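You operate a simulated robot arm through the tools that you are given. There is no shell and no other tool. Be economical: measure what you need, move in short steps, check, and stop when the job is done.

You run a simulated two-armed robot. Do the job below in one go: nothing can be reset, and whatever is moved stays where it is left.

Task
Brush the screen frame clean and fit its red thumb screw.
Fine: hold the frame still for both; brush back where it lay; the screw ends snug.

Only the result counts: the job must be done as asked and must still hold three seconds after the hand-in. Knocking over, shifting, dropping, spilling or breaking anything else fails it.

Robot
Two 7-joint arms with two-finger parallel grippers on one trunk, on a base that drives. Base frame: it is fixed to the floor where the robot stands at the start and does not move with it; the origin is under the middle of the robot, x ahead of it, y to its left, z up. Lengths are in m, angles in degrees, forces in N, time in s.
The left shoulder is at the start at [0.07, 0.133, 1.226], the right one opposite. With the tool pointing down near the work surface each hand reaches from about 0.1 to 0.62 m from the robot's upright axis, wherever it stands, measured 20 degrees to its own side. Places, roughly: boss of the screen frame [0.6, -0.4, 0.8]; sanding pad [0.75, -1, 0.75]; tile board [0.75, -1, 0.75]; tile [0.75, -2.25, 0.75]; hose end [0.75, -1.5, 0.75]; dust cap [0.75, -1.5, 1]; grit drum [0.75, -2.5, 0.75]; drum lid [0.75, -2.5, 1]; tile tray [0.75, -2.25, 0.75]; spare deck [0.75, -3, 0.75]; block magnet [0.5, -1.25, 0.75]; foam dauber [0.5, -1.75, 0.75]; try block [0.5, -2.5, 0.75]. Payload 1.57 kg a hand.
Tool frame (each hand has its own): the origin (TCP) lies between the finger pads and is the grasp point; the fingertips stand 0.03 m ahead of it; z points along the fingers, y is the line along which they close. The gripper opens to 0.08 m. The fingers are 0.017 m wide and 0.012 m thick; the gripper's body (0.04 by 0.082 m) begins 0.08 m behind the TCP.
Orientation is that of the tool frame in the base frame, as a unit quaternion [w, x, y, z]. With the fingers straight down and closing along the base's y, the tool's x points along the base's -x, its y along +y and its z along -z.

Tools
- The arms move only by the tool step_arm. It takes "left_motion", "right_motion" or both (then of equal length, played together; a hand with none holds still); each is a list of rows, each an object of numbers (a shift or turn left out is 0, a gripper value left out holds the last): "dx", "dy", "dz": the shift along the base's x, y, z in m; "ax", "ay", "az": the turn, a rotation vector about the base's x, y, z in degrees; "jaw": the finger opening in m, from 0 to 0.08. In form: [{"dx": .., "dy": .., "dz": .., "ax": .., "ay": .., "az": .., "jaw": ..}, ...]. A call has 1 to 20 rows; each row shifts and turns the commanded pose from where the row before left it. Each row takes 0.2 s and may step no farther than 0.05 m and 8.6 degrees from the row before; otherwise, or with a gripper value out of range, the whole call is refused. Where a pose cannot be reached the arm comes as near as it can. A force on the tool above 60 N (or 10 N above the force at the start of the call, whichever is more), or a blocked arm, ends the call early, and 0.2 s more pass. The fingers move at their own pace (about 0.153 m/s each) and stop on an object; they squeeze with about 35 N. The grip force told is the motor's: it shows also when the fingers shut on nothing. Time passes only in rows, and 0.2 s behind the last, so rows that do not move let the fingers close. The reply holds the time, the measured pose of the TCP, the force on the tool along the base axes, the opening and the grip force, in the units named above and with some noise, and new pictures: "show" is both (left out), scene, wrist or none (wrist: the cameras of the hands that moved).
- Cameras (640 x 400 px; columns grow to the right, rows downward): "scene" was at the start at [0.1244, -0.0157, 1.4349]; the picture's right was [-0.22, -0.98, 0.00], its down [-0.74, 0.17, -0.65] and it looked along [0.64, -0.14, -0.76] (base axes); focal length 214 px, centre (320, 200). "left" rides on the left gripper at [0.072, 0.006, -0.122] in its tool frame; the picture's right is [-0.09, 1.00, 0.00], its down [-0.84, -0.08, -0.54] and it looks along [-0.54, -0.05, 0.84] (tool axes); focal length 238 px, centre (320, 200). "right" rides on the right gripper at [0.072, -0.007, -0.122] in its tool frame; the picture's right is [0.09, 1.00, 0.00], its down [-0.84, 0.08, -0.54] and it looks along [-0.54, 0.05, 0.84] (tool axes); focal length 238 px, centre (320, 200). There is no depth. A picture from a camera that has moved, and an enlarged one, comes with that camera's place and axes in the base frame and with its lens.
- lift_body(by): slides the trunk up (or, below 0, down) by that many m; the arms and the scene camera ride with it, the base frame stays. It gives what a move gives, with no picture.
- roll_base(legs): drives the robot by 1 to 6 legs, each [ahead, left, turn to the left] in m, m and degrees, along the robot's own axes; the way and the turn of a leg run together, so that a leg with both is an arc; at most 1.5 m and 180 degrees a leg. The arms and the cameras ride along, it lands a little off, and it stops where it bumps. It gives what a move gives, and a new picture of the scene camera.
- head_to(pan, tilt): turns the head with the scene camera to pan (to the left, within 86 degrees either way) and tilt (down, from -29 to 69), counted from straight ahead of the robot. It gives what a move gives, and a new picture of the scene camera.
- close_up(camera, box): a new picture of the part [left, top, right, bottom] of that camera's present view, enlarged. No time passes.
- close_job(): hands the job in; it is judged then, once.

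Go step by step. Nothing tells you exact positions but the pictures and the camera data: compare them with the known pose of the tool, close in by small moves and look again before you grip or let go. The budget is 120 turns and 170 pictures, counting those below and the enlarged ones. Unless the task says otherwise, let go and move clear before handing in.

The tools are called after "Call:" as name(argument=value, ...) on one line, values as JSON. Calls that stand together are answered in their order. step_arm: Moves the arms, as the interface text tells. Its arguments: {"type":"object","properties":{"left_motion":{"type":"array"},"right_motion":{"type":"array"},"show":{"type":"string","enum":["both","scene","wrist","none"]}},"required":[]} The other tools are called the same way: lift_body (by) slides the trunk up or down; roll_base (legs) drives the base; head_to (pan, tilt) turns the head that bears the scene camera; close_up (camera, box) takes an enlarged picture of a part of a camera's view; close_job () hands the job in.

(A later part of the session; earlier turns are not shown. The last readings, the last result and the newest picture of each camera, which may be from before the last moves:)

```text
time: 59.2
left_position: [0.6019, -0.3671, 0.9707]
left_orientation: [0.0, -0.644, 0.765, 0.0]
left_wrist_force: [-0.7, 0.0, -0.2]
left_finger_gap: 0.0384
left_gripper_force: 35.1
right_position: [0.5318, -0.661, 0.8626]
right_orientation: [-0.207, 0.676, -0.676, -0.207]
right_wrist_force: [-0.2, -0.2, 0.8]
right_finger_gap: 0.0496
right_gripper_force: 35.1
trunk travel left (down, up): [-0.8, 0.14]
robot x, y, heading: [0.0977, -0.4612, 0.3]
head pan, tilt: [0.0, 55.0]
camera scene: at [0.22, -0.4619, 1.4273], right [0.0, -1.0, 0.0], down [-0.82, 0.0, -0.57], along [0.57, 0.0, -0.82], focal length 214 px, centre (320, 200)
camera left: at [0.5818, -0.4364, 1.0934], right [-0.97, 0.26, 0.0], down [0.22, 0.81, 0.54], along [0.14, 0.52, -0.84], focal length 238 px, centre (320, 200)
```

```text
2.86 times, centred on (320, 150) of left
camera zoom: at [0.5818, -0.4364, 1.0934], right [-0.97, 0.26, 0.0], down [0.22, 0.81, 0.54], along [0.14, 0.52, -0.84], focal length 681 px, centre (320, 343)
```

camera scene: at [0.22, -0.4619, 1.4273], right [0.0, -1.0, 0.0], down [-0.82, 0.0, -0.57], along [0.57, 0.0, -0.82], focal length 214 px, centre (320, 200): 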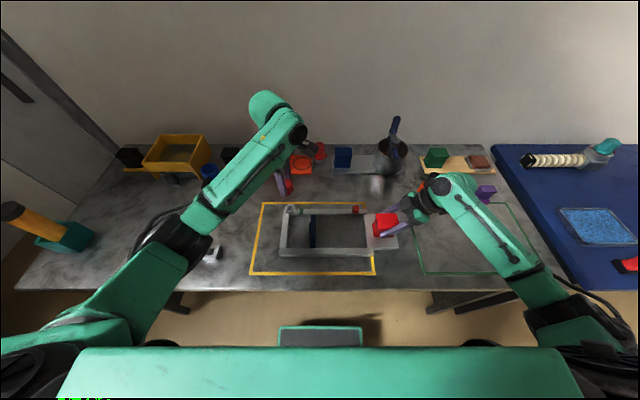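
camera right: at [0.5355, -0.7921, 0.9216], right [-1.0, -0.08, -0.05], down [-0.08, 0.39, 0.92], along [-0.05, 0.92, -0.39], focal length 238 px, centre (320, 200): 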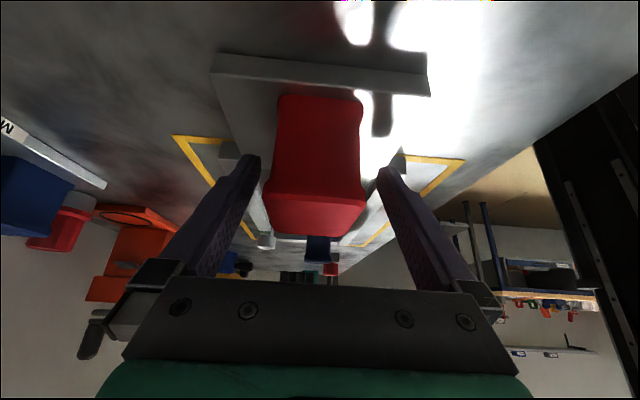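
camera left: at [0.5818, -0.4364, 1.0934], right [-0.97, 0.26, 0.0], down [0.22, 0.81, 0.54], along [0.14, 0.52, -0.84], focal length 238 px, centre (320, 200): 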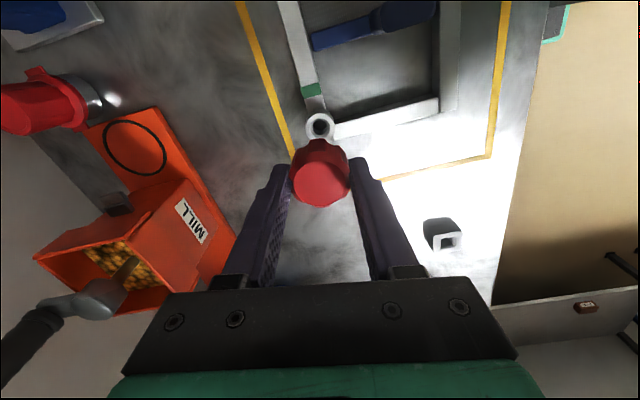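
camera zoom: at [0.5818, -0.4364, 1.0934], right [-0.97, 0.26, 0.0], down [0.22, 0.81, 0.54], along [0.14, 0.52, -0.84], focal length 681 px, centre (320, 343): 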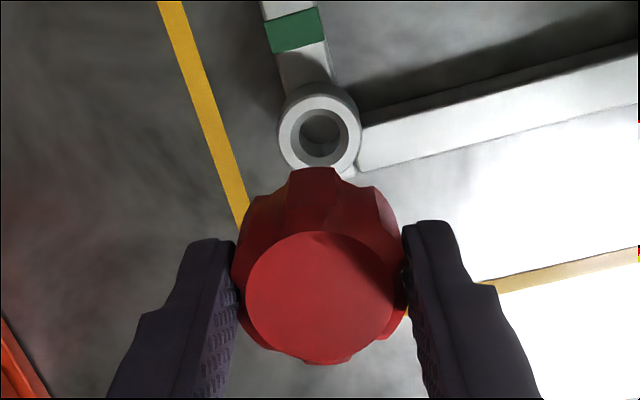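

The boss is within about 1.5 mm of the screw axis. Correcting y by +1.5 mm and descending partway.

Call:
step_arm(left_motion=[{"dy": 0.0015, "dz": -0.02}, {"dz": -0.02}, {"dz": -0.015}, {}], show="wrist")

Call:
close_up(camera="left", box=[270, 80, 370, 220])

Call:
close_up(camera="scene", box=[270, 170, 350, 230])

```text
time: 60.2
left_position: [0.5977, -0.3641, 0.9162]
left_orientation: [-0.001, -0.645, 0.764, 0.001]
left_wrist_force: [0.1, 0.5, -0.1]
left_finger_gap: 0.0384
left_gripper_force: 35.0
right_position: [0.5304, -0.6628, 0.8608]
right_orientation: [0.207, -0.676, 0.676, 0.207]
right_wrist_force: [1.0, -0.1, 1.8]
right_finger_gap: 0.0494
right_gripper_force: 35.5
trunk travel left (down, up): [-0.8, 0.14]
robot x, y, heading: [0.0993, -0.466, 0.3]
head pan, tilt: [0.0, 55.0]
camera left: at [0.5784, -0.4335, 1.0384], right [-0.97, 0.26, 0.0], down [0.22, 0.81, 0.54], along [0.14, 0.52, -0.84], focal length 238 px, centre (320, 200)
```

left: 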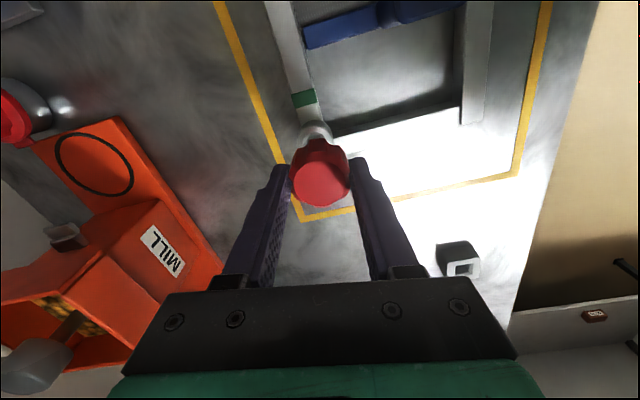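

```text
2.86 times, centred on (320, 150) of left
camera zoom: at [0.5784, -0.4335, 1.0384], right [-0.97, 0.26, 0.0], down [0.22, 0.81, 0.54], along [0.14, 0.52, -0.84], focal length 681 px, centre (320, 343)
```

zoom: 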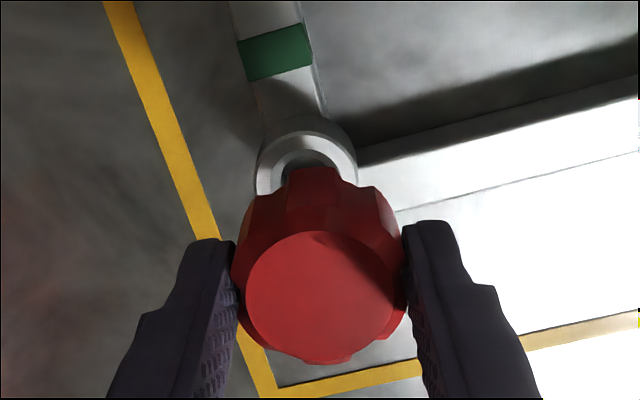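

```text
6.67 times, centred on (310, 200) of scene
camera zoom: at [0.2201, -0.4619, 1.4273], right [0.0, -1.0, 0.0], down [-0.82, 0.0, -0.57], along [0.57, 0.0, -0.82], focal length 1430 px, centre (387, 200)
```

zoom: 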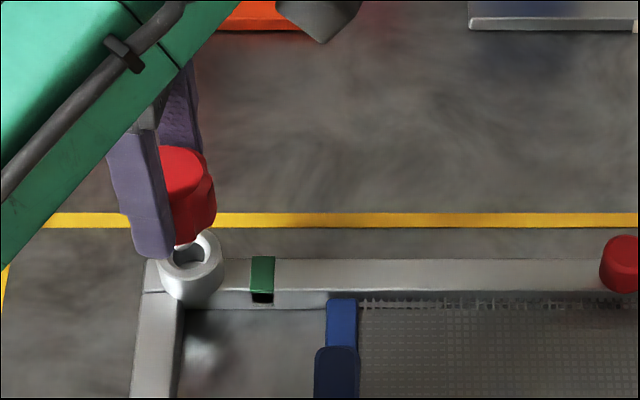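

The hand drifted about 3.5 mm in x. Correcting toward (0.601, -0.366) and checking again.

Call:
step_arm(left_motion=[{"dx": 0.0035, "dy": -0.002}, {}, {}], show="none")

Call:
close_up(camera="left", box=[280, 90, 360, 210])

```text
time: 61.0
left_position: [0.6021, -0.3663, 0.9165]
left_orientation: [0.0, -0.644, 0.765, 0.001]
left_wrist_force: [0.1, 0.8, 0.0]
left_finger_gap: 0.0384
left_gripper_force: 35.2
right_position: [0.5325, -0.661, 0.8638]
right_orientation: [0.207, -0.676, 0.676, 0.207]
right_wrist_force: [0.1, -0.5, 1.7]
right_finger_gap: 0.0496
right_gripper_force: 35.0
trunk travel left (down, up): [-0.8, 0.14]
robot x, y, heading: [0.0993, -0.4636, -0.1]
head pan, tilt: [0.0, 55.0]
```

```text
3.33 times, centred on (320, 150) of left
camera zoom: at [0.5825, -0.4352, 1.039], right [-0.97, 0.26, 0.0], down [0.22, 0.81, 0.54], along [0.14, 0.52, -0.84], focal length 794 px, centre (320, 367)
```

zoom: 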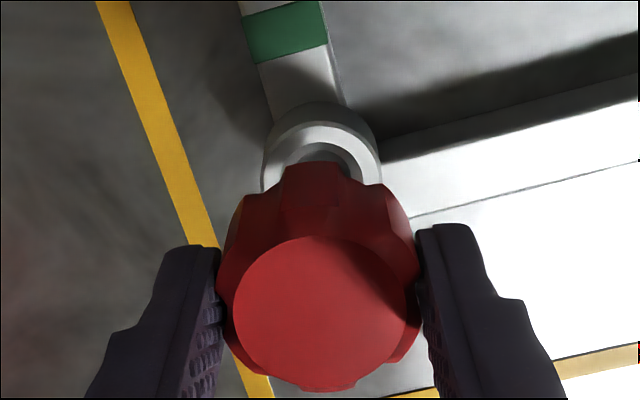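

Aligned within a fraction of a millimetre. Descending slowly until touch.

Call:
step_arm(left_motion=[{"dz": -0.006}, {"dz": -0.006}, {"dz": -0.004}, {}], show="none")

Call:
close_up(camera="scene", box=[270, 170, 350, 230])

```text
time: 62.0
left_position: [0.6026, -0.3659, 0.9012]
left_orientation: [-0.001, -0.644, 0.765, 0.001]
left_wrist_force: [-0.8, 0.2, -1.3]
left_finger_gap: 0.0383
left_gripper_force: 35.0
right_position: [0.5313, -0.6611, 0.8623]
right_orientation: [-0.206, 0.677, -0.676, -0.206]
right_wrist_force: [0.3, -0.8, 1.3]
right_finger_gap: 0.0497
right_gripper_force: 35.4
trunk travel left (down, up): [-0.8, 0.14]
robot x, y, heading: [0.0968, -0.4599, 0.1]
head pan, tilt: [0.0, 55.0]
```

```text
6.67 times, centred on (310, 200) of scene
camera zoom: at [0.22, -0.4619, 1.4273], right [0.0, -1.0, 0.0], down [-0.82, 0.0, -0.57], along [0.57, 0.0, -0.82], focal length 1430 px, centre (387, 200)
```

zoom: 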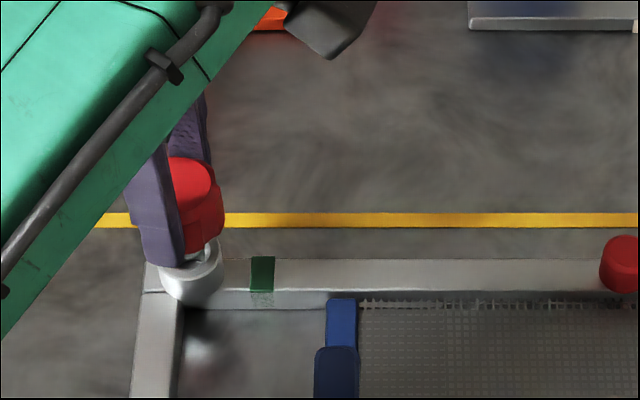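

Call:
step_arm(left_motion=[{"dz": -0.003}, {"dz": -0.003}, {"dz": -0.002}, {}], show="none")

Call:
close_up(camera="left", box=[280, 90, 360, 210])

```text
time: 63.0
left_position: [0.6012, -0.3675, 0.8929]
left_orientation: [0.0, -0.645, 0.764, 0.0]
left_wrist_force: [-0.1, -0.4, -0.8]
left_finger_gap: 0.0383
left_gripper_force: 34.8
right_position: [0.5313, -0.662, 0.8626]
right_orientation: [0.207, -0.675, 0.677, 0.206]
right_wrist_force: [0.8, -0.2, 2.0]
right_finger_gap: 0.0496
right_gripper_force: 34.9
trunk travel left (down, up): [-0.8, 0.14]
robot x, y, heading: [0.0974, -0.4633, 0.1]
head pan, tilt: [0.0, 55.0]
```

```text
3.33 times, centred on (320, 150) of left
camera zoom: at [0.5835, -0.4353, 1.0149], right [-0.97, 0.26, 0.0], down [0.22, 0.81, 0.54], along [0.14, 0.52, -0.84], focal length 794 px, centre (320, 367)
```

zoom: 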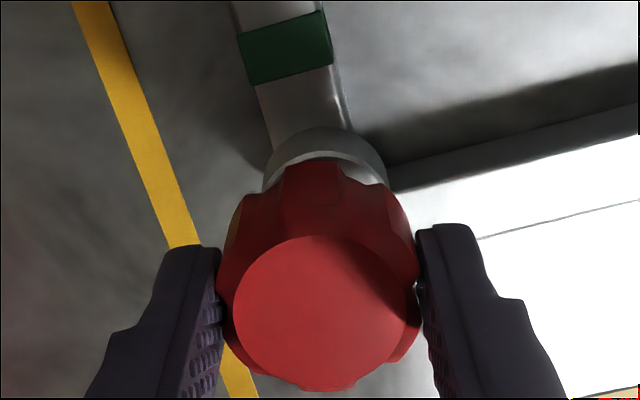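

Call:
step_arm(left_motion=[{"dx": -0.001, "dz": -0.002}, {"dz": -0.002}, {"dz": -0.002}, {}], show="none")

Call:
close_up(camera="left", box=[280, 90, 360, 210])

Call:
close_up(camera="scene", box=[270, 170, 350, 230])

```text
time: 64.0
left_position: [0.6024, -0.3658, 0.8864]
left_orientation: [0.0, -0.644, 0.765, 0.0]
left_wrist_force: [0.3, 0.7, 5.9]
left_finger_gap: 0.0383
left_gripper_force: 35.7
right_position: [0.5314, -0.6611, 0.8629]
right_orientation: [0.207, -0.676, 0.676, 0.207]
right_wrist_force: [1.8, -0.3, 0.5]
right_finger_gap: 0.0498
right_gripper_force: 34.9
trunk travel left (down, up): [-0.8, 0.14]
robot x, y, heading: [0.0969, -0.4596, 0.3]
head pan, tilt: [0.0, 55.0]
```

```text
3.33 times, centred on (320, 150) of left
camera zoom: at [0.5825, -0.4351, 1.0091], right [-0.97, 0.26, 0.0], down [0.22, 0.81, 0.54], along [0.14, 0.52, -0.84], focal length 794 px, centre (320, 367)
```

zoom: 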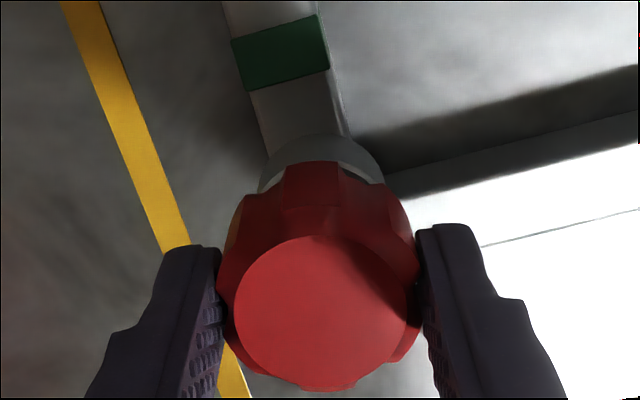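

```text
6.67 times, centred on (310, 200) of scene
camera zoom: at [0.2197, -0.462, 1.4274], right [0.0, -1.0, 0.0], down [-0.82, 0.0, -0.57], along [0.57, 0.0, -0.82], focal length 1430 px, centre (387, 200)
```

zoom: 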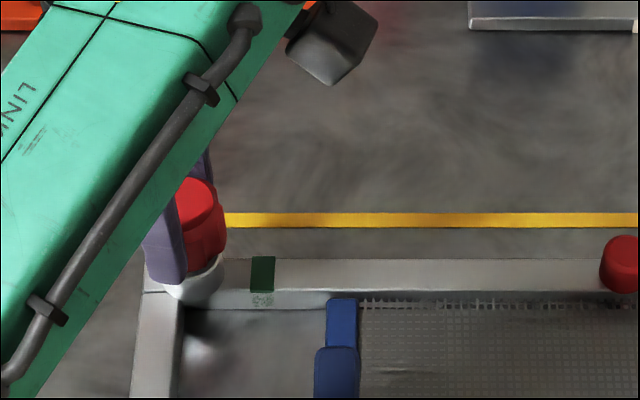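

Touch at z 0.886 with about 6 N. Starting clockwise turning with light downward follow.

Call:
step_arm(left_motion=[{"az": -8.5}, {"az": -8.5}, {"az": -8.5}, {"az": -8.5}, {"az": -8.5}, {"az": -8.5}, {}], show="none")

Call:
close_up(camera="left", box=[270, 90, 370, 220])

```text
time: 65.6
left_position: [0.6014, -0.3661, 0.8869]
left_orientation: [0.0, -0.251, 0.968, 0.001]
left_wrist_force: [1.6, -2.1, -4.2]
left_finger_gap: 0.0384
left_gripper_force: 34.6
right_position: [0.5317, -0.6621, 0.863]
right_orientation: [-0.208, 0.676, -0.675, -0.208]
right_wrist_force: [-1.8, 0.6, 2.5]
right_finger_gap: 0.0497
right_gripper_force: 34.9
trunk travel left (down, up): [-0.8, 0.14]
robot x, y, heading: [0.0987, -0.4629, 0.2]
head pan, tilt: [0.0, 55.0]
```

```text
3.08 times, centred on (320, 155) of left
camera zoom: at [0.535, -0.3945, 1.009], right [-0.4, 0.92, 0.0], down [0.77, 0.34, 0.54], along [0.5, 0.22, -0.84], focal length 733 px, centre (320, 338)
```

zoom: 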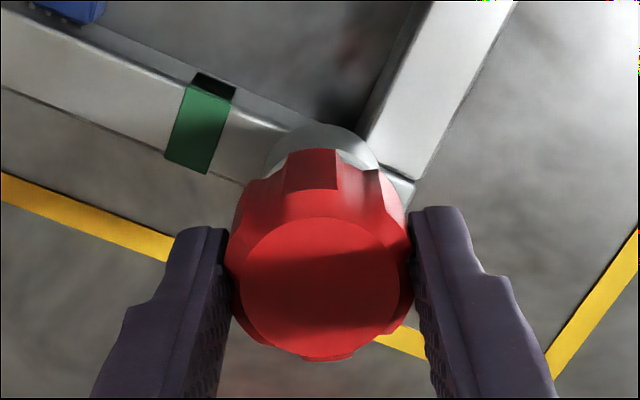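

The thread has engaged (force turned to a pull of -4 N). Continuing with downward follow.

Call:
step_arm(left_motion=[{"az": -8.5, "dz": -0.0003}, {"az": -8.5, "dz": -0.0002}, {"az": -8.5, "dz": -0.0002}, {"az": -8.5, "dz": -0.0002}, {"az": -8.5, "dz": -0.0002}, {"az": -8.5, "dz": -0.0002}, {}], show="none")

```text
time: 67.2
left_position: [0.602, -0.3666, 0.886]
left_orientation: [0.001, 0.191, 0.982, 0.0]
left_wrist_force: [-2.4, -0.9, 4.2]
left_finger_gap: 0.0385
left_gripper_force: 34.7
right_position: [0.5313, -0.6614, 0.8625]
right_orientation: [0.207, -0.676, 0.676, 0.207]
right_wrist_force: [2.9, 2.4, -0.3]
right_finger_gap: 0.0496
right_gripper_force: 35.4
trunk travel left (down, up): [-0.8, 0.14]
robot x, y, heading: [0.1004, -0.4628, -0.0]
head pan, tilt: [0.0, 55.0]
```

Call:
step_arm(left_motion=[{"az": -8.5}, {"az": -8.5}, {"az": -8.5, "dz": -0.0001}, {"az": -8.5, "dz": -0.0001}, {"az": -8.5, "dz": -0.0001}, {"az": -8.5, "dz": -0.0001}, {"az": -8.5, "dz": -0.0001}, {"az": -8.5, "dz": -0.0001}, {}], show="wrist")

Call:
close_up(camera="scene", box=[270, 170, 350, 230])

```text
time: 69.2
left_position: [0.6013, -0.3664, 0.8866]
left_orientation: [-0.001, 0.707, 0.707, 0.0]
left_wrist_force: [-0.3, -4.5, -2.5]
left_finger_gap: 0.0383
left_gripper_force: 35.0
right_position: [0.5321, -0.6621, 0.8634]
right_orientation: [-0.207, 0.677, -0.675, -0.208]
right_wrist_force: [-0.9, 4.2, 1.0]
right_finger_gap: 0.05
right_gripper_force: 35.0
trunk travel left (down, up): [-0.8, 0.14]
robot x, y, heading: [0.0992, -0.4629, 0.2]
head pan, tilt: [0.0, 55.0]
camera left: at [0.6072, -0.2937, 1.0075], right [1.0, -0.09, 0.0], down [-0.08, -0.84, 0.54], along [-0.05, -0.54, -0.84], focal length 238 px, centre (320, 200)
```

left: 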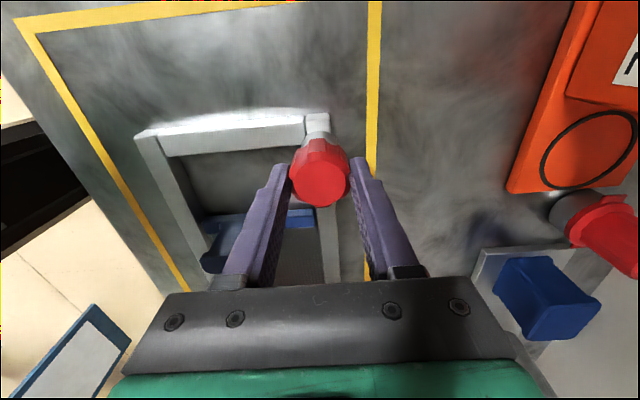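

```text
6.67 times, centred on (310, 200) of scene
camera zoom: at [0.2203, -0.4618, 1.4273], right [0.0, -1.0, 0.0], down [-0.82, 0.0, -0.57], along [0.57, 0.0, -0.82], focal length 1430 px, centre (387, 200)
```

zoom: 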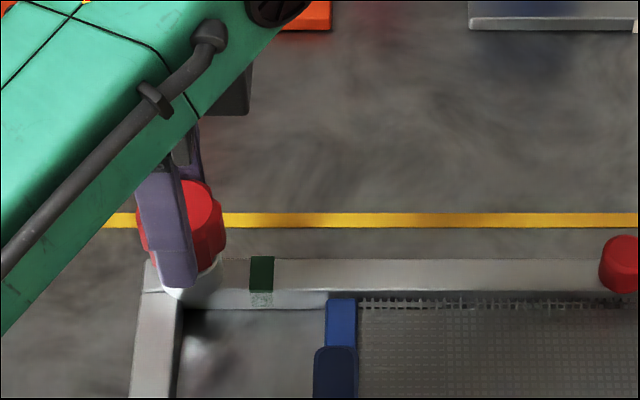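

Call:
step_arm(left_motion=[{"az": -8.5, "dz": -0.0002}, {"az": -8.5, "dz": -0.0002}, {"az": -8.5, "dz": -0.0001}, {"az": -8.5, "dz": -0.0001}, {"az": -8.5, "dz": -0.0001}, {"az": -8.5, "dz": -0.0001}, {}], show="none")

```text
time: 70.8
left_position: [0.6022, -0.367, 0.8845]
left_orientation: [0.001, 0.943, 0.334, 0.0]
left_wrist_force: [-5.0, -7.8, 6.0]
left_finger_gap: 0.0383
left_gripper_force: 35.5
right_position: [0.5313, -0.6619, 0.8621]
right_orientation: [-0.206, 0.677, -0.676, -0.207]
right_wrist_force: [6.5, 6.4, -1.2]
right_finger_gap: 0.0496
right_gripper_force: 35.2
trunk travel left (down, up): [-0.8, 0.14]
robot x, y, heading: [0.0976, -0.464, -0.1]
head pan, tilt: [0.0, 55.0]
```

221° turned in total. Releasing, opening, and spinning back for another bite.

Call:
step_arm(left_motion=[{"jaw": 0.08}, {}, {"dz": 0.02, "az": 8.5}, {"dz": 0.02, "az": 8.5}, {"az": 8.5}, {"az": 8.5}, {"az": 8.5}, {"az": 8.5}, {"az": 8.5}, {"az": 8.5}, {"az": 8.5}, {"az": 8.5}, {"az": 8.5}, {"az": 8.5}, {"az": 8.5}, {"az": 8.5}, {"az": 8.5}, {"az": 8.5}, {"az": 8.5}, {}], show="wrist")

Call:
close_up(camera="scene", box=[270, 170, 350, 230])

Call:
close_up(camera="left", box=[260, 80, 380, 220])

```text
time: 75.0
left_position: [0.6007, -0.3671, 0.9242]
left_orientation: [0.0, -0.033, 0.999, 0.0]
left_wrist_force: [-0.7, 0.2, 0.3]
left_finger_gap: 0.0799
left_gripper_force: 0.1
right_position: [0.5311, -0.6624, 0.8626]
right_orientation: [-0.206, 0.677, -0.676, -0.207]
right_wrist_force: [0.2, -0.1, 0.2]
right_finger_gap: 0.0498
right_gripper_force: 35.3
trunk travel left (down, up): [-0.8, 0.14]
robot x, y, heading: [0.0997, -0.4607, -0.1]
head pan, tilt: [0.0, 55.0]
camera left: at [0.5287, -0.3641, 1.0458], right [0.03, 1.0, 0.0], down [0.84, -0.02, 0.54], along [0.54, -0.01, -0.84], focal length 238 px, centre (320, 200)
```

left: 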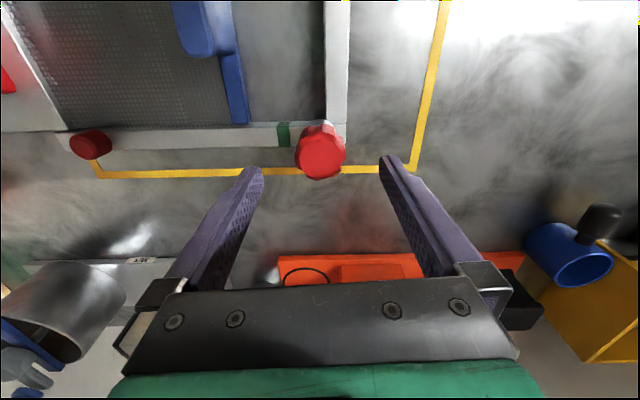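

```text
6.67 times, centred on (310, 200) of scene
camera zoom: at [0.22, -0.462, 1.4273], right [0.0, -1.0, 0.0], down [-0.82, 0.0, -0.57], along [0.57, 0.0, -0.82], focal length 1430 px, centre (387, 200)
```

zoom: 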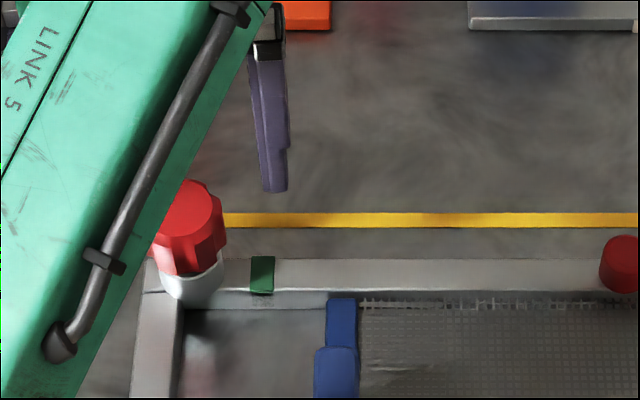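

```text
2.86 times, centred on (320, 150) of left
camera zoom: at [0.5287, -0.3641, 1.0458], right [0.03, 1.0, 0.0], down [0.84, -0.02, 0.54], along [0.54, -0.01, -0.84], focal length 681 px, centre (320, 343)
```

zoom: 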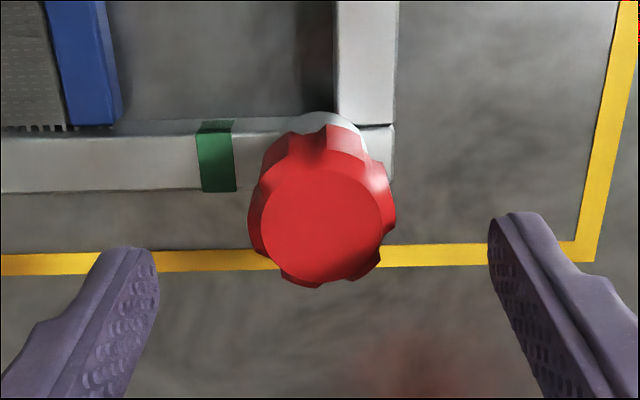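

The screw stands straight in the boss, with roughly a few millimetres still to go. Spinning further back, lowering and re-gripping.

Call:
step_arm(left_motion=[{"az": 8.5}, {"az": 8.5}, {"az": 8.5}, {"az": 8.5}, {"az": 8.5}, {"az": 8.5}, {"az": 8.5}, {"az": 8.5}, {"az": 8.5}, {"az": 8.5}, {"az": 8.5}, {"az": 8.5}, {}, {}], show="none")

Call:
close_up(camera="left", box=[260, 80, 380, 220])

```text
time: 78.0
left_position: [0.6077, -0.3177, 0.9197]
left_orientation: [-0.032, 0.814, -0.58, -0.022]
left_wrist_force: [0.6, -0.2, -0.6]
left_finger_gap: 0.0799
left_gripper_force: 0.0
right_position: [0.5303, -0.6633, 0.8627]
right_orientation: [0.207, -0.676, 0.676, 0.207]
right_wrist_force: [-0.5, -0.4, 0.8]
right_finger_gap: 0.0499
right_gripper_force: 34.8
trunk travel left (down, up): [-0.8, 0.14]
robot x, y, heading: [0.1042, -0.463, -0.0]
head pan, tilt: [0.0, 55.0]
```

```text
2.86 times, centred on (320, 150) of left
camera zoom: at [0.6238, -0.3966, 1.0357], right [-0.97, -0.24, -0.02], down [-0.2, 0.77, 0.6], along [-0.13, 0.59, -0.8], focal length 681 px, centre (320, 343)
```

zoom: 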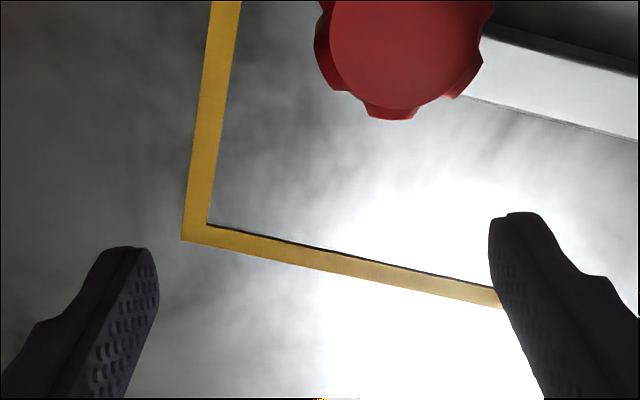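

That yaw is past the limit and the hand drifted away (above everything, no contact). Turning back 26°.

Call:
step_arm(left_motion=[{"az": -8.5}, {"az": -8.5}, {"az": -8.5}, {}, {}], show="none")

```text
time: 79.2
left_position: [0.6071, -0.3178, 0.9203]
left_orientation: [0.027, -0.664, 0.747, 0.03]
left_wrist_force: [0.8, -0.1, 0.1]
left_finger_gap: 0.0802
left_gripper_force: 0.0
right_position: [0.5305, -0.6625, 0.8628]
right_orientation: [-0.206, 0.677, -0.676, -0.207]
right_wrist_force: [-0.7, -1.0, 0.5]
right_finger_gap: 0.0497
right_gripper_force: 35.3
trunk travel left (down, up): [-0.8, 0.14]
robot x, y, heading: [0.0971, -0.4627, -0.1]
head pan, tilt: [0.0, 55.0]
```

Call:
step_arm(left_motion=[{"dx": -0.003, "dy": -0.025, "dz": 0.004, "ax": -4.6}, {"dx": -0.0025, "dy": -0.024}, {}, {}], show="wrist")

Call:
close_up(camera="left", box=[260, 80, 380, 220])

```text
time: 80.2
left_position: [0.6111, -0.3659, 0.9277]
left_orientation: [0.008, -0.667, 0.745, -0.01]
left_wrist_force: [0.0, 0.5, -0.8]
left_finger_gap: 0.0799
left_gripper_force: 0.0
right_position: [0.5312, -0.662, 0.8636]
right_orientation: [-0.207, 0.676, -0.676, -0.206]
right_wrist_force: [0.9, -0.1, 0.4]
right_finger_gap: 0.0497
right_gripper_force: 34.7
trunk travel left (down, up): [-0.8, 0.14]
robot x, y, heading: [0.1026, -0.4642, 0.1]
head pan, tilt: [0.0, 55.0]
camera left: at [0.5933, -0.4356, 1.0504], right [-0.98, 0.2, -0.02], down [0.16, 0.83, 0.54], along [0.13, 0.53, -0.84], focal length 238 px, centre (320, 200)
```

left: 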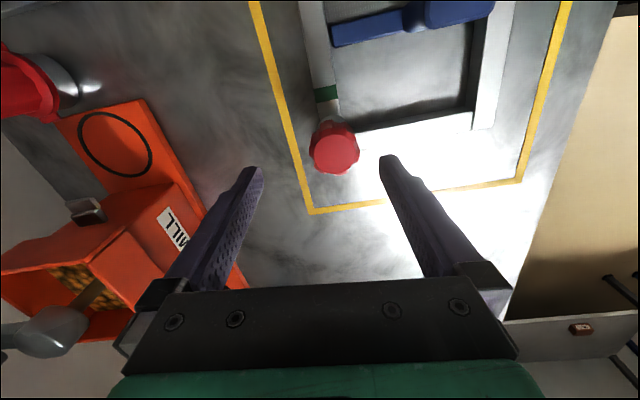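

```text
2.86 times, centred on (320, 150) of left
camera zoom: at [0.5933, -0.4356, 1.0504], right [-0.98, 0.2, -0.02], down [0.16, 0.83, 0.54], along [0.13, 0.53, -0.84], focal length 681 px, centre (320, 343)
```

zoom: 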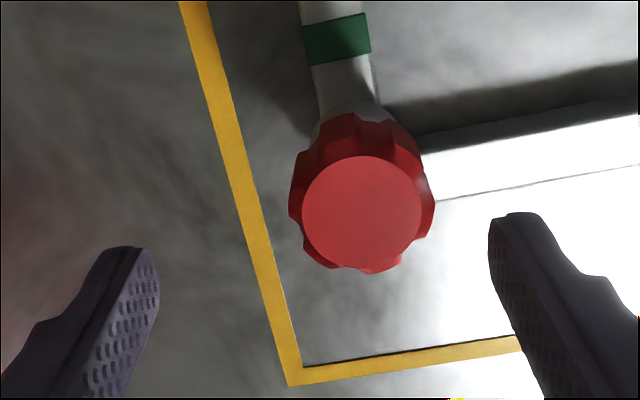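

Call:
step_arm(left_motion=[{"dx": -0.005, "ay": 1.45, "ax": 0.2}, {"dx": -0.0045, "az": -6}, {}, {}], show="none")

Call:
close_up(camera="left", box=[260, 80, 380, 220])

```text
time: 81.2
left_position: [0.6016, -0.3635, 0.9273]
left_orientation: [-0.001, -0.629, 0.778, 0.004]
left_wrist_force: [0.9, -0.2, 0.1]
left_finger_gap: 0.0799
left_gripper_force: 0.0
right_position: [0.5316, -0.662, 0.863]
right_orientation: [0.207, -0.676, 0.676, 0.207]
right_wrist_force: [-0.4, 0.2, 1.1]
right_finger_gap: 0.0496
right_gripper_force: 34.8
trunk travel left (down, up): [-0.8, 0.14]
robot x, y, heading: [0.0966, -0.4621, -0.1]
head pan, tilt: [0.0, 55.0]
```

```text
2.86 times, centred on (320, 150) of left
camera zoom: at [0.5808, -0.4331, 1.0499], right [-0.95, 0.3, 0.01], down [0.26, 0.8, 0.54], along [0.16, 0.52, -0.84], focal length 681 px, centre (320, 343)
```

zoom: 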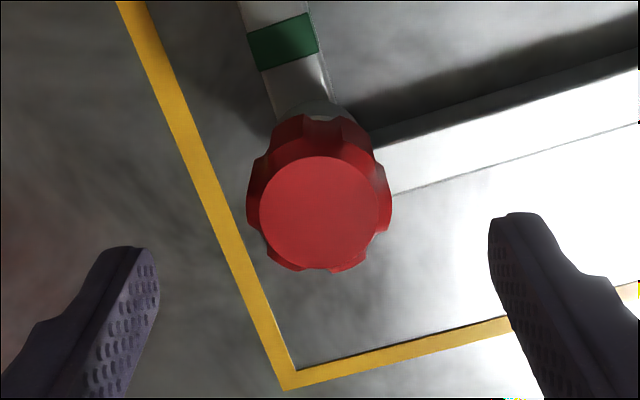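

Nearly centred on the knob. Small correction, lower and grip.

Call:
step_arm(left_motion=[{"dy": -0.0015, "dz": -0.02}, {"dz": -0.015}, {"dz": -0.009}, {"jaw": 0.05}, {"jaw": 0.042}, {"jaw": 0.0}, {}, {}], show="none")

Call:
close_up(camera="left", box=[260, 80, 380, 220])

```text
time: 83.0
left_position: [0.6036, -0.3536, 0.8848]
left_orientation: [0.007, -0.629, 0.777, 0.011]
left_wrist_force: [4.7, -1.4, 24.2]
left_finger_gap: 0.037
left_gripper_force: 35.2
right_position: [0.5298, -0.6609, 0.8627]
right_orientation: [-0.206, 0.676, -0.676, -0.207]
right_wrist_force: [2.8, 2.8, -3.5]
right_finger_gap: 0.0498
right_gripper_force: 34.7
trunk travel left (down, up): [-0.8, 0.14]
robot x, y, heading: [0.0971, -0.4621, 0.1]
head pan, tilt: [0.0, 55.0]
```

```text
2.86 times, centred on (320, 150) of left
camera zoom: at [0.5815, -0.4264, 1.0052], right [-0.95, 0.3, 0.01], down [0.25, 0.79, 0.56], along [0.16, 0.54, -0.83], focal length 681 px, centre (320, 343)
```

zoom: 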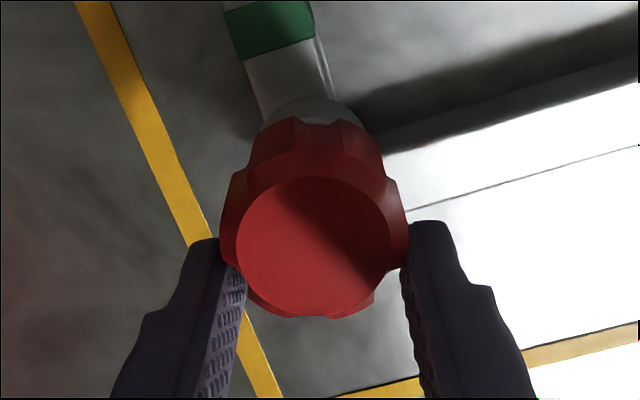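

The hand slid 11 mm off in y near this yaw limit, so the grip is off-centre. Releasing, and re-approaching with less yaw.

Call:
step_arm(left_motion=[{"jaw": 0.08}, {}, {"dz": 0.02}, {"dz": 0.02}, {"az": -8.5}, {"az": -8.5}, {"az": -8.5}, {}, {}], show="wrist")

Call:
close_up(camera="left", box=[260, 80, 380, 220])

Call:
close_up(camera="scene", box=[250, 160, 400, 270])

```text
time: 85.0
left_position: [0.5949, -0.3641, 0.9145]
left_orientation: [-0.02, -0.44, 0.897, 0.025]
left_wrist_force: [0.3, 0.1, -0.4]
left_finger_gap: 0.0801
left_gripper_force: 0.0
right_position: [0.5313, -0.6615, 0.863]
right_orientation: [-0.207, 0.676, -0.676, -0.207]
right_wrist_force: [-0.8, 0.0, 0.3]
right_finger_gap: 0.0497
right_gripper_force: 34.9
trunk travel left (down, up): [-0.8, 0.14]
robot x, y, heading: [0.0959, -0.4623, 0.0]
head pan, tilt: [0.0, 55.0]
camera left: at [0.5529, -0.4207, 1.0381], right [-0.73, 0.68, 0.06], down [0.6, 0.6, 0.53], along [0.32, 0.42, -0.85], focal length 238 px, centre (320, 200)
```

left: 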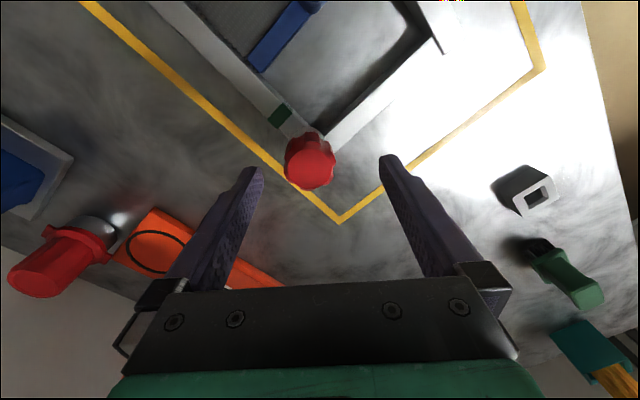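

```text
2.86 times, centred on (320, 150) of left
camera zoom: at [0.5529, -0.4207, 1.0381], right [-0.73, 0.68, 0.06], down [0.6, 0.6, 0.53], along [0.32, 0.42, -0.85], focal length 681 px, centre (320, 343)
```

zoom: 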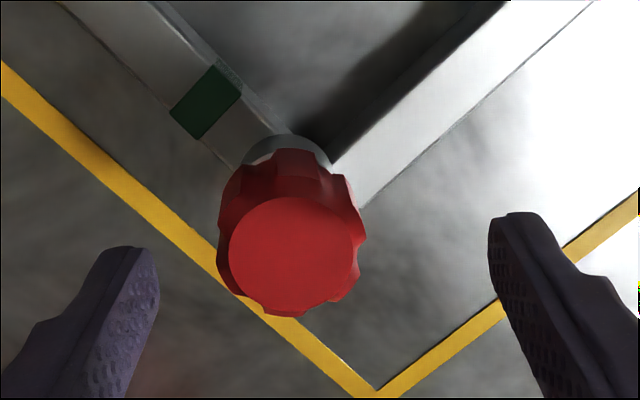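

```text
3.64 times, centred on (325, 215) of scene
camera zoom: at [0.2199, -0.4619, 1.4273], right [0.0, -1.0, 0.0], down [-0.82, 0.0, -0.57], along [0.57, 0.0, -0.82], focal length 780 px, centre (302, 146)
```

zoom: 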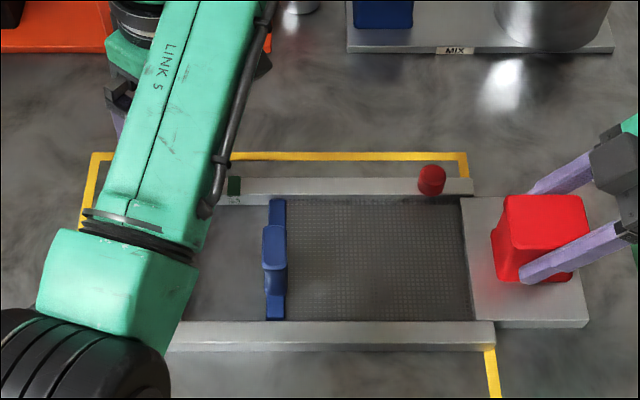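

The elbow seems to have swung to another posture; I'll look at the whole scene.

Call:
close_up(camera="scene", box=[0, 0, 640, 400])

```text
1.00 times, centred on (320, 200) of scene
camera zoom: at [0.2199, -0.4619, 1.4273], right [0.0, -1.0, 0.0], down [-0.82, 0.0, -0.57], along [0.57, 0.0, -0.82], focal length 214 px, centre (320, 200)
```

zoom: 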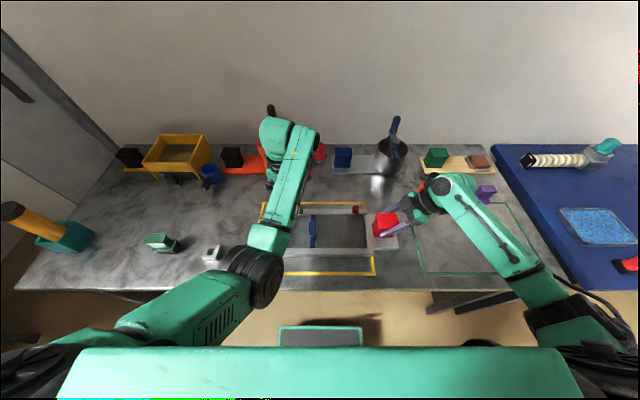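

The elbow is clear of everything. Levelling the hand, reducing yaw and re-centring.

Call:
step_arm(left_motion=[{"dx": 0.003, "dy": -0.001, "dz": 0.01, "ay": -3.3, "ax": -1.55}, {"dx": 0.0035, "dy": -0.0015, "az": -8.5}, {"az": -8.5}, {}, {}], show="none")

Call:
close_up(camera="left", box=[260, 80, 380, 220])

```text
time: 86.2
left_position: [0.6009, -0.3729, 0.9246]
left_orientation: [-0.012, -0.298, 0.955, 0.004]
left_wrist_force: [1.0, 0.3, 0.0]
left_finger_gap: 0.0799
left_gripper_force: 0.1
right_position: [0.5308, -0.6617, 0.8628]
right_orientation: [0.206, -0.676, 0.677, 0.207]
right_wrist_force: [-0.1, -0.5, -0.1]
right_finger_gap: 0.0497
right_gripper_force: 34.9
trunk travel left (down, up): [-0.8, 0.14]
robot x, y, heading: [0.1025, -0.4626, 0.2]
head pan, tilt: [0.0, 55.0]
```

```text
2.86 times, centred on (320, 150) of left
camera zoom: at [0.5402, -0.4084, 1.0484], right [-0.49, 0.87, 0.01], down [0.74, 0.41, 0.53], along [0.45, 0.27, -0.85], focal length 681 px, centre (320, 343)
```

zoom: 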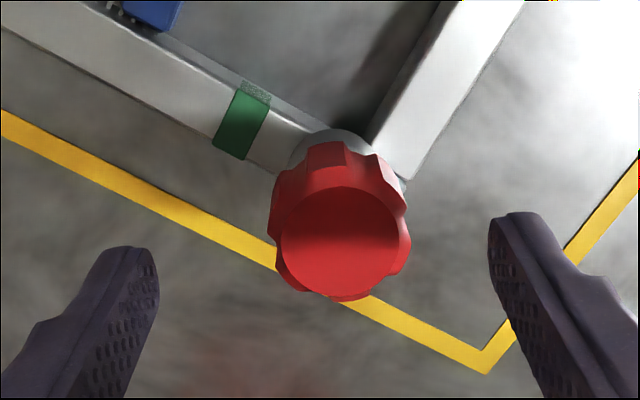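

Call:
step_arm(left_motion=[{"az": -8.5, "ay": -1.4}, {"az": -8.5, "dy": 0.006}, {"az": -8.5}, {"az": -8.5}, {"az": -8.5}, {"az": -8.5}, {}, {}], show="both")

Call:
close_up(camera="left", box=[260, 80, 380, 220])

```text
time: 88.0
left_position: [0.6006, -0.3683, 0.9255]
left_orientation: [-0.03, 0.141, 0.989, 0.009]
left_wrist_force: [0.1, 1.2, -0.7]
left_finger_gap: 0.0803
left_gripper_force: 0.1
right_position: [0.5323, -0.6623, 0.8642]
right_orientation: [-0.207, 0.676, -0.676, -0.207]
right_wrist_force: [-0.1, -1.1, 0.2]
right_finger_gap: 0.0496
right_gripper_force: 34.8
trunk travel left (down, up): [-0.8, 0.14]
robot x, y, heading: [0.0993, -0.4631, -0.1]
head pan, tilt: [0.0, 55.0]
camera scene: at [0.22, -0.462, 1.4273], right [0.0, -1.0, 0.0], down [-0.82, 0.0, -0.57], along [0.57, 0.0, -0.82], focal length 214 px, centre (320, 200)
camera left: at [0.5398, -0.3438, 1.0522], right [0.37, 0.93, 0.0], down [0.81, -0.32, 0.49], along [0.46, -0.18, -0.87], focal length 238 px, centre (320, 200)
```

scene: 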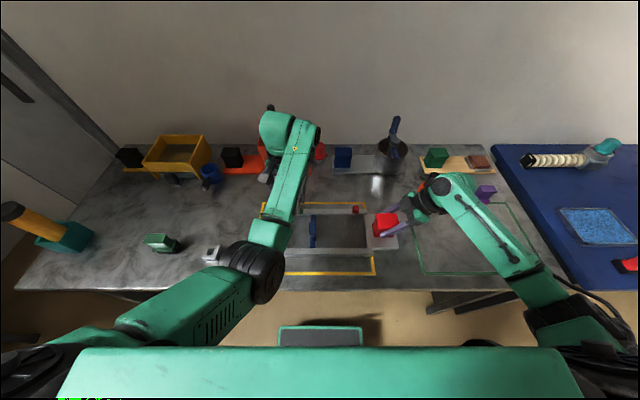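
left: 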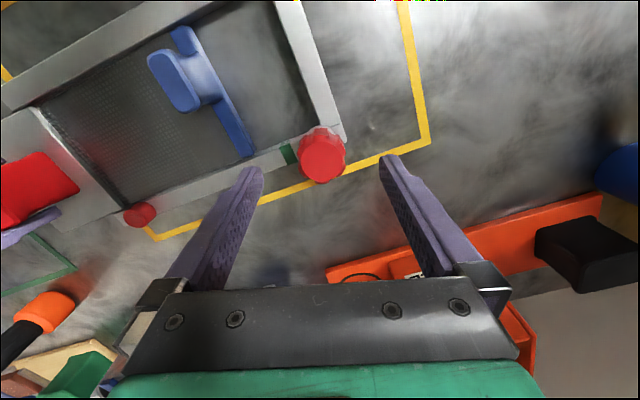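

```text
2.86 times, centred on (320, 150) of left
camera zoom: at [0.5398, -0.3438, 1.0522], right [0.37, 0.93, 0.0], down [0.81, -0.32, 0.49], along [0.46, -0.18, -0.87], focal length 681 px, centre (320, 343)
```

zoom: 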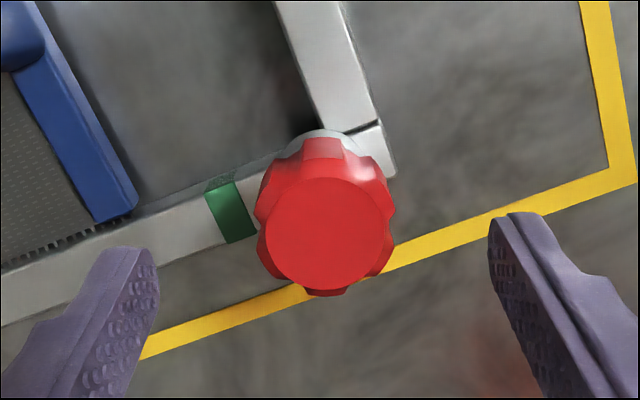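

Call:
step_arm(left_motion=[{"ay": -3.3, "ax": -1.5, "dz": 0.005}, {}, {}], show="none")

```text
time: 88.8
left_position: [0.6076, -0.3649, 0.9398]
left_orientation: [0.012, 0.14, 0.99, 0.005]
left_wrist_force: [-0.2, -0.6, -0.2]
left_finger_gap: 0.0801
left_gripper_force: 0.1
right_position: [0.5315, -0.6622, 0.8621]
right_orientation: [-0.206, 0.677, -0.676, -0.208]
right_wrist_force: [-0.7, -0.1, -0.1]
right_finger_gap: 0.0496
right_gripper_force: 35.2
trunk travel left (down, up): [-0.8, 0.14]
robot x, y, heading: [0.1001, -0.4649, 0.1]
head pan, tilt: [0.0, 55.0]
```

Call:
step_arm(left_motion=[{"ay": 1.45, "ax": -0.4, "dx": -0.006, "dy": -0.0015, "dz": -0.01}, {}, {}], show="none")

Call:
close_up(camera="left", box=[260, 80, 380, 220])

```text
time: 89.6
left_position: [0.6022, -0.3635, 0.9304]
left_orientation: [0.0, 0.137, 0.991, 0.002]
left_wrist_force: [0.4, -0.2, -0.5]
left_finger_gap: 0.08
left_gripper_force: 0.1
right_position: [0.5307, -0.6623, 0.8625]
right_orientation: [0.207, -0.676, 0.677, 0.206]
right_wrist_force: [0.0, -0.4, -0.1]
right_finger_gap: 0.0498
right_gripper_force: 35.1
trunk travel left (down, up): [-0.8, 0.14]
robot x, y, heading: [0.0997, -0.4618, 0.0]
head pan, tilt: [0.0, 55.0]
```

```text
2.86 times, centred on (320, 150) of left
camera zoom: at [0.5342, -0.3372, 1.052], right [0.36, 0.93, 0.0], down [0.78, -0.3, 0.54], along [0.51, -0.19, -0.84], focal length 681 px, centre (320, 343)
```

zoom: 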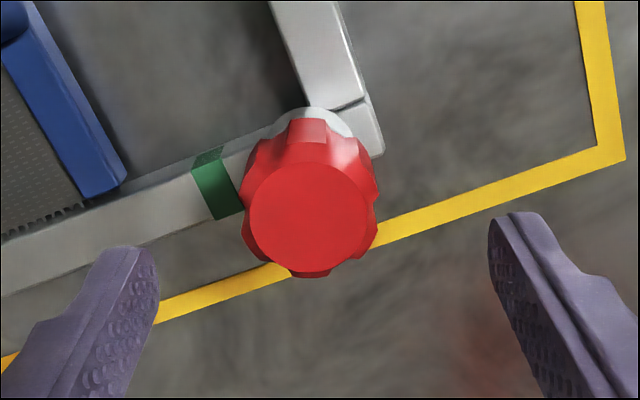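

Level again. Correct y by -3.6 mm, lower, and check before gripping.

Call:
step_arm(left_motion=[{"dy": -0.0036}, {"dz": -0.02}, {"dz": -0.016}, {"dz": -0.01}, {}, {}], show="none")

Call:
close_up(camera="left", box=[250, 80, 390, 230])

```text
time: 91.0
left_position: [0.6028, -0.3694, 0.8844]
left_orientation: [0.002, 0.142, 0.99, -0.001]
left_wrist_force: [-0.1, -0.3, -0.4]
left_finger_gap: 0.0803
left_gripper_force: 0.1
right_position: [0.5314, -0.6617, 0.8619]
right_orientation: [0.207, -0.676, 0.676, 0.207]
right_wrist_force: [0.6, -0.1, -0.4]
right_finger_gap: 0.05
right_gripper_force: 35.1
trunk travel left (down, up): [-0.8, 0.14]
robot x, y, heading: [0.0999, -0.4628, -0.2]
head pan, tilt: [0.0, 55.0]
```

```text
2.67 times, centred on (320, 155) of left
camera zoom: at [0.5353, -0.3415, 1.006], right [0.37, 0.93, 0.0], down [0.78, -0.31, 0.55], along [0.51, -0.2, -0.84], focal length 636 px, centre (320, 320)
```

zoom: 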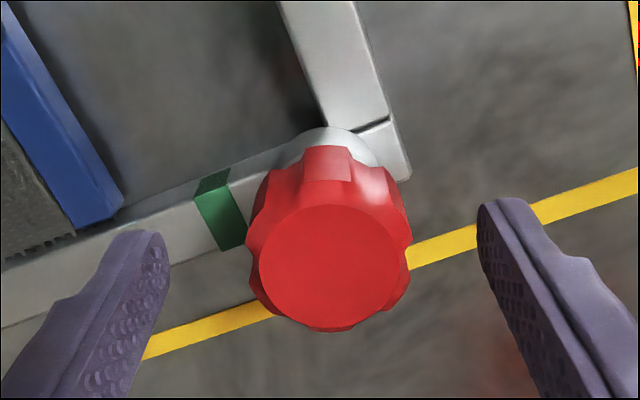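

Call:
step_arm(left_motion=[{"dx": -0.001, "dy": 0.002}, {"jaw": 0.05}, {"jaw": 0.042}, {"jaw": 0.0}, {}, {}], show="none")

Call:
close_up(camera="left", box=[250, 80, 390, 230])

```text
time: 92.4
left_position: [0.6013, -0.3676, 0.8835]
left_orientation: [0.002, 0.145, 0.989, 0.002]
left_wrist_force: [9.8, 4.3, 22.7]
left_finger_gap: 0.0381
left_gripper_force: 35.0
right_position: [0.531, -0.6623, 0.8625]
right_orientation: [-0.206, 0.676, -0.676, -0.207]
right_wrist_force: [-2.4, -3.1, -2.4]
right_finger_gap: 0.0499
right_gripper_force: 35.2
trunk travel left (down, up): [-0.8, 0.14]
robot x, y, heading: [0.1018, -0.4608, -0.0]
head pan, tilt: [0.0, 55.0]
```

```text
2.67 times, centred on (320, 155) of left
camera zoom: at [0.5325, -0.3399, 1.0057], right [0.37, 0.93, 0.01], down [0.78, -0.32, 0.54], along [0.51, -0.2, -0.84], focal length 636 px, centre (320, 320)
```

zoom: 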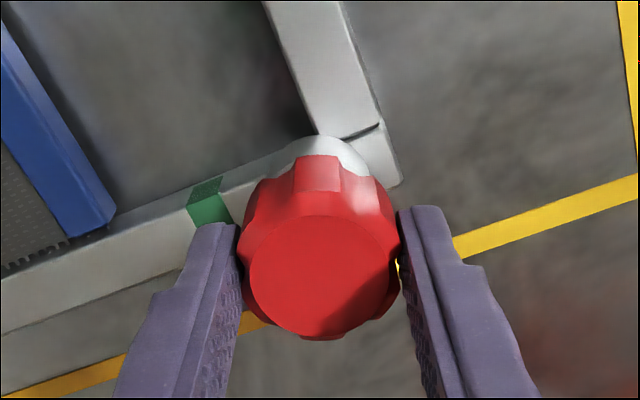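

Gripped, with 23 N of axial preload. Turning clockwise.

Call:
step_arm(left_motion=[{"az": -8.5}, {"az": -8.5}, {"az": -8.5}, {"az": -8.5}, {"az": -8.5}, {"az": -8.5}, {}], show="none")

```text
time: 93.0
left_position: [0.5976, -0.3738, 0.8832]
left_orientation: [-0.009, 0.242, 0.97, -0.001]
left_wrist_force: [1.1, -2.2, 0.5]
left_finger_gap: 0.0378
left_gripper_force: 34.9
right_position: [0.5299, -0.6685, 0.8623]
right_orientation: [-0.199, 0.678, -0.678, -0.202]
right_wrist_force: [-1.9, 5.1, 6.6]
right_finger_gap: 0.0502
right_gripper_force: 35.0
trunk travel left (down, up): [-0.8, 0.14]
robot x, y, heading: [0.0987, -0.464, -0.1]
head pan, tilt: [0.0, 55.0]
stopped in row 2 (left hand): the force on the tool passed its limit (the readings are from after the stop); the commanded pose is now the measured one
```

The force limit tripped and both hands shifted about 6 mm. I'll check the frame's place.

Call:
step_arm(left_motion=[{}, {}], show="none")

Call:
close_up(camera="scene", box=[250, 160, 400, 270])

```text
time: 93.5
left_position: [0.5969, -0.3729, 0.8836]
left_orientation: [-0.008, 0.242, 0.97, -0.002]
left_wrist_force: [5.7, -3.1, -2.5]
left_finger_gap: 0.0375
left_gripper_force: 34.8
right_position: [0.5295, -0.6687, 0.8628]
right_orientation: [-0.197, 0.679, -0.679, -0.2]
right_wrist_force: [-5.3, 5.5, 12.9]
right_finger_gap: 0.05
right_gripper_force: 34.7
trunk travel left (down, up): [-0.8, 0.14]
robot x, y, heading: [0.095, -0.4625, 0.3]
head pan, tilt: [0.0, 55.0]
```

```text
3.64 times, centred on (325, 215) of scene
camera zoom: at [0.2184, -0.4602, 1.4275], right [0.0, -1.0, 0.0], down [-0.82, 0.0, -0.57], along [0.57, 0.0, -0.82], focal length 780 px, centre (302, 146)
```

zoom: 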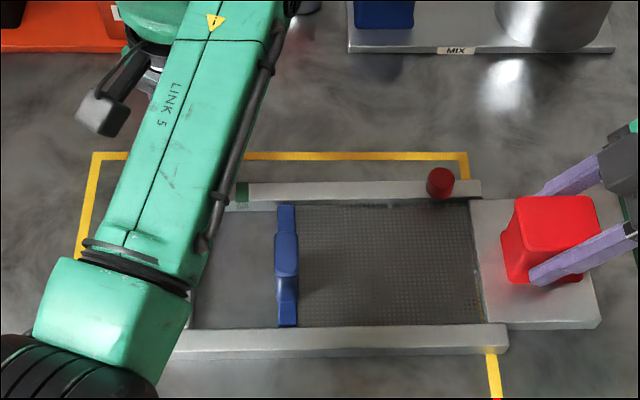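

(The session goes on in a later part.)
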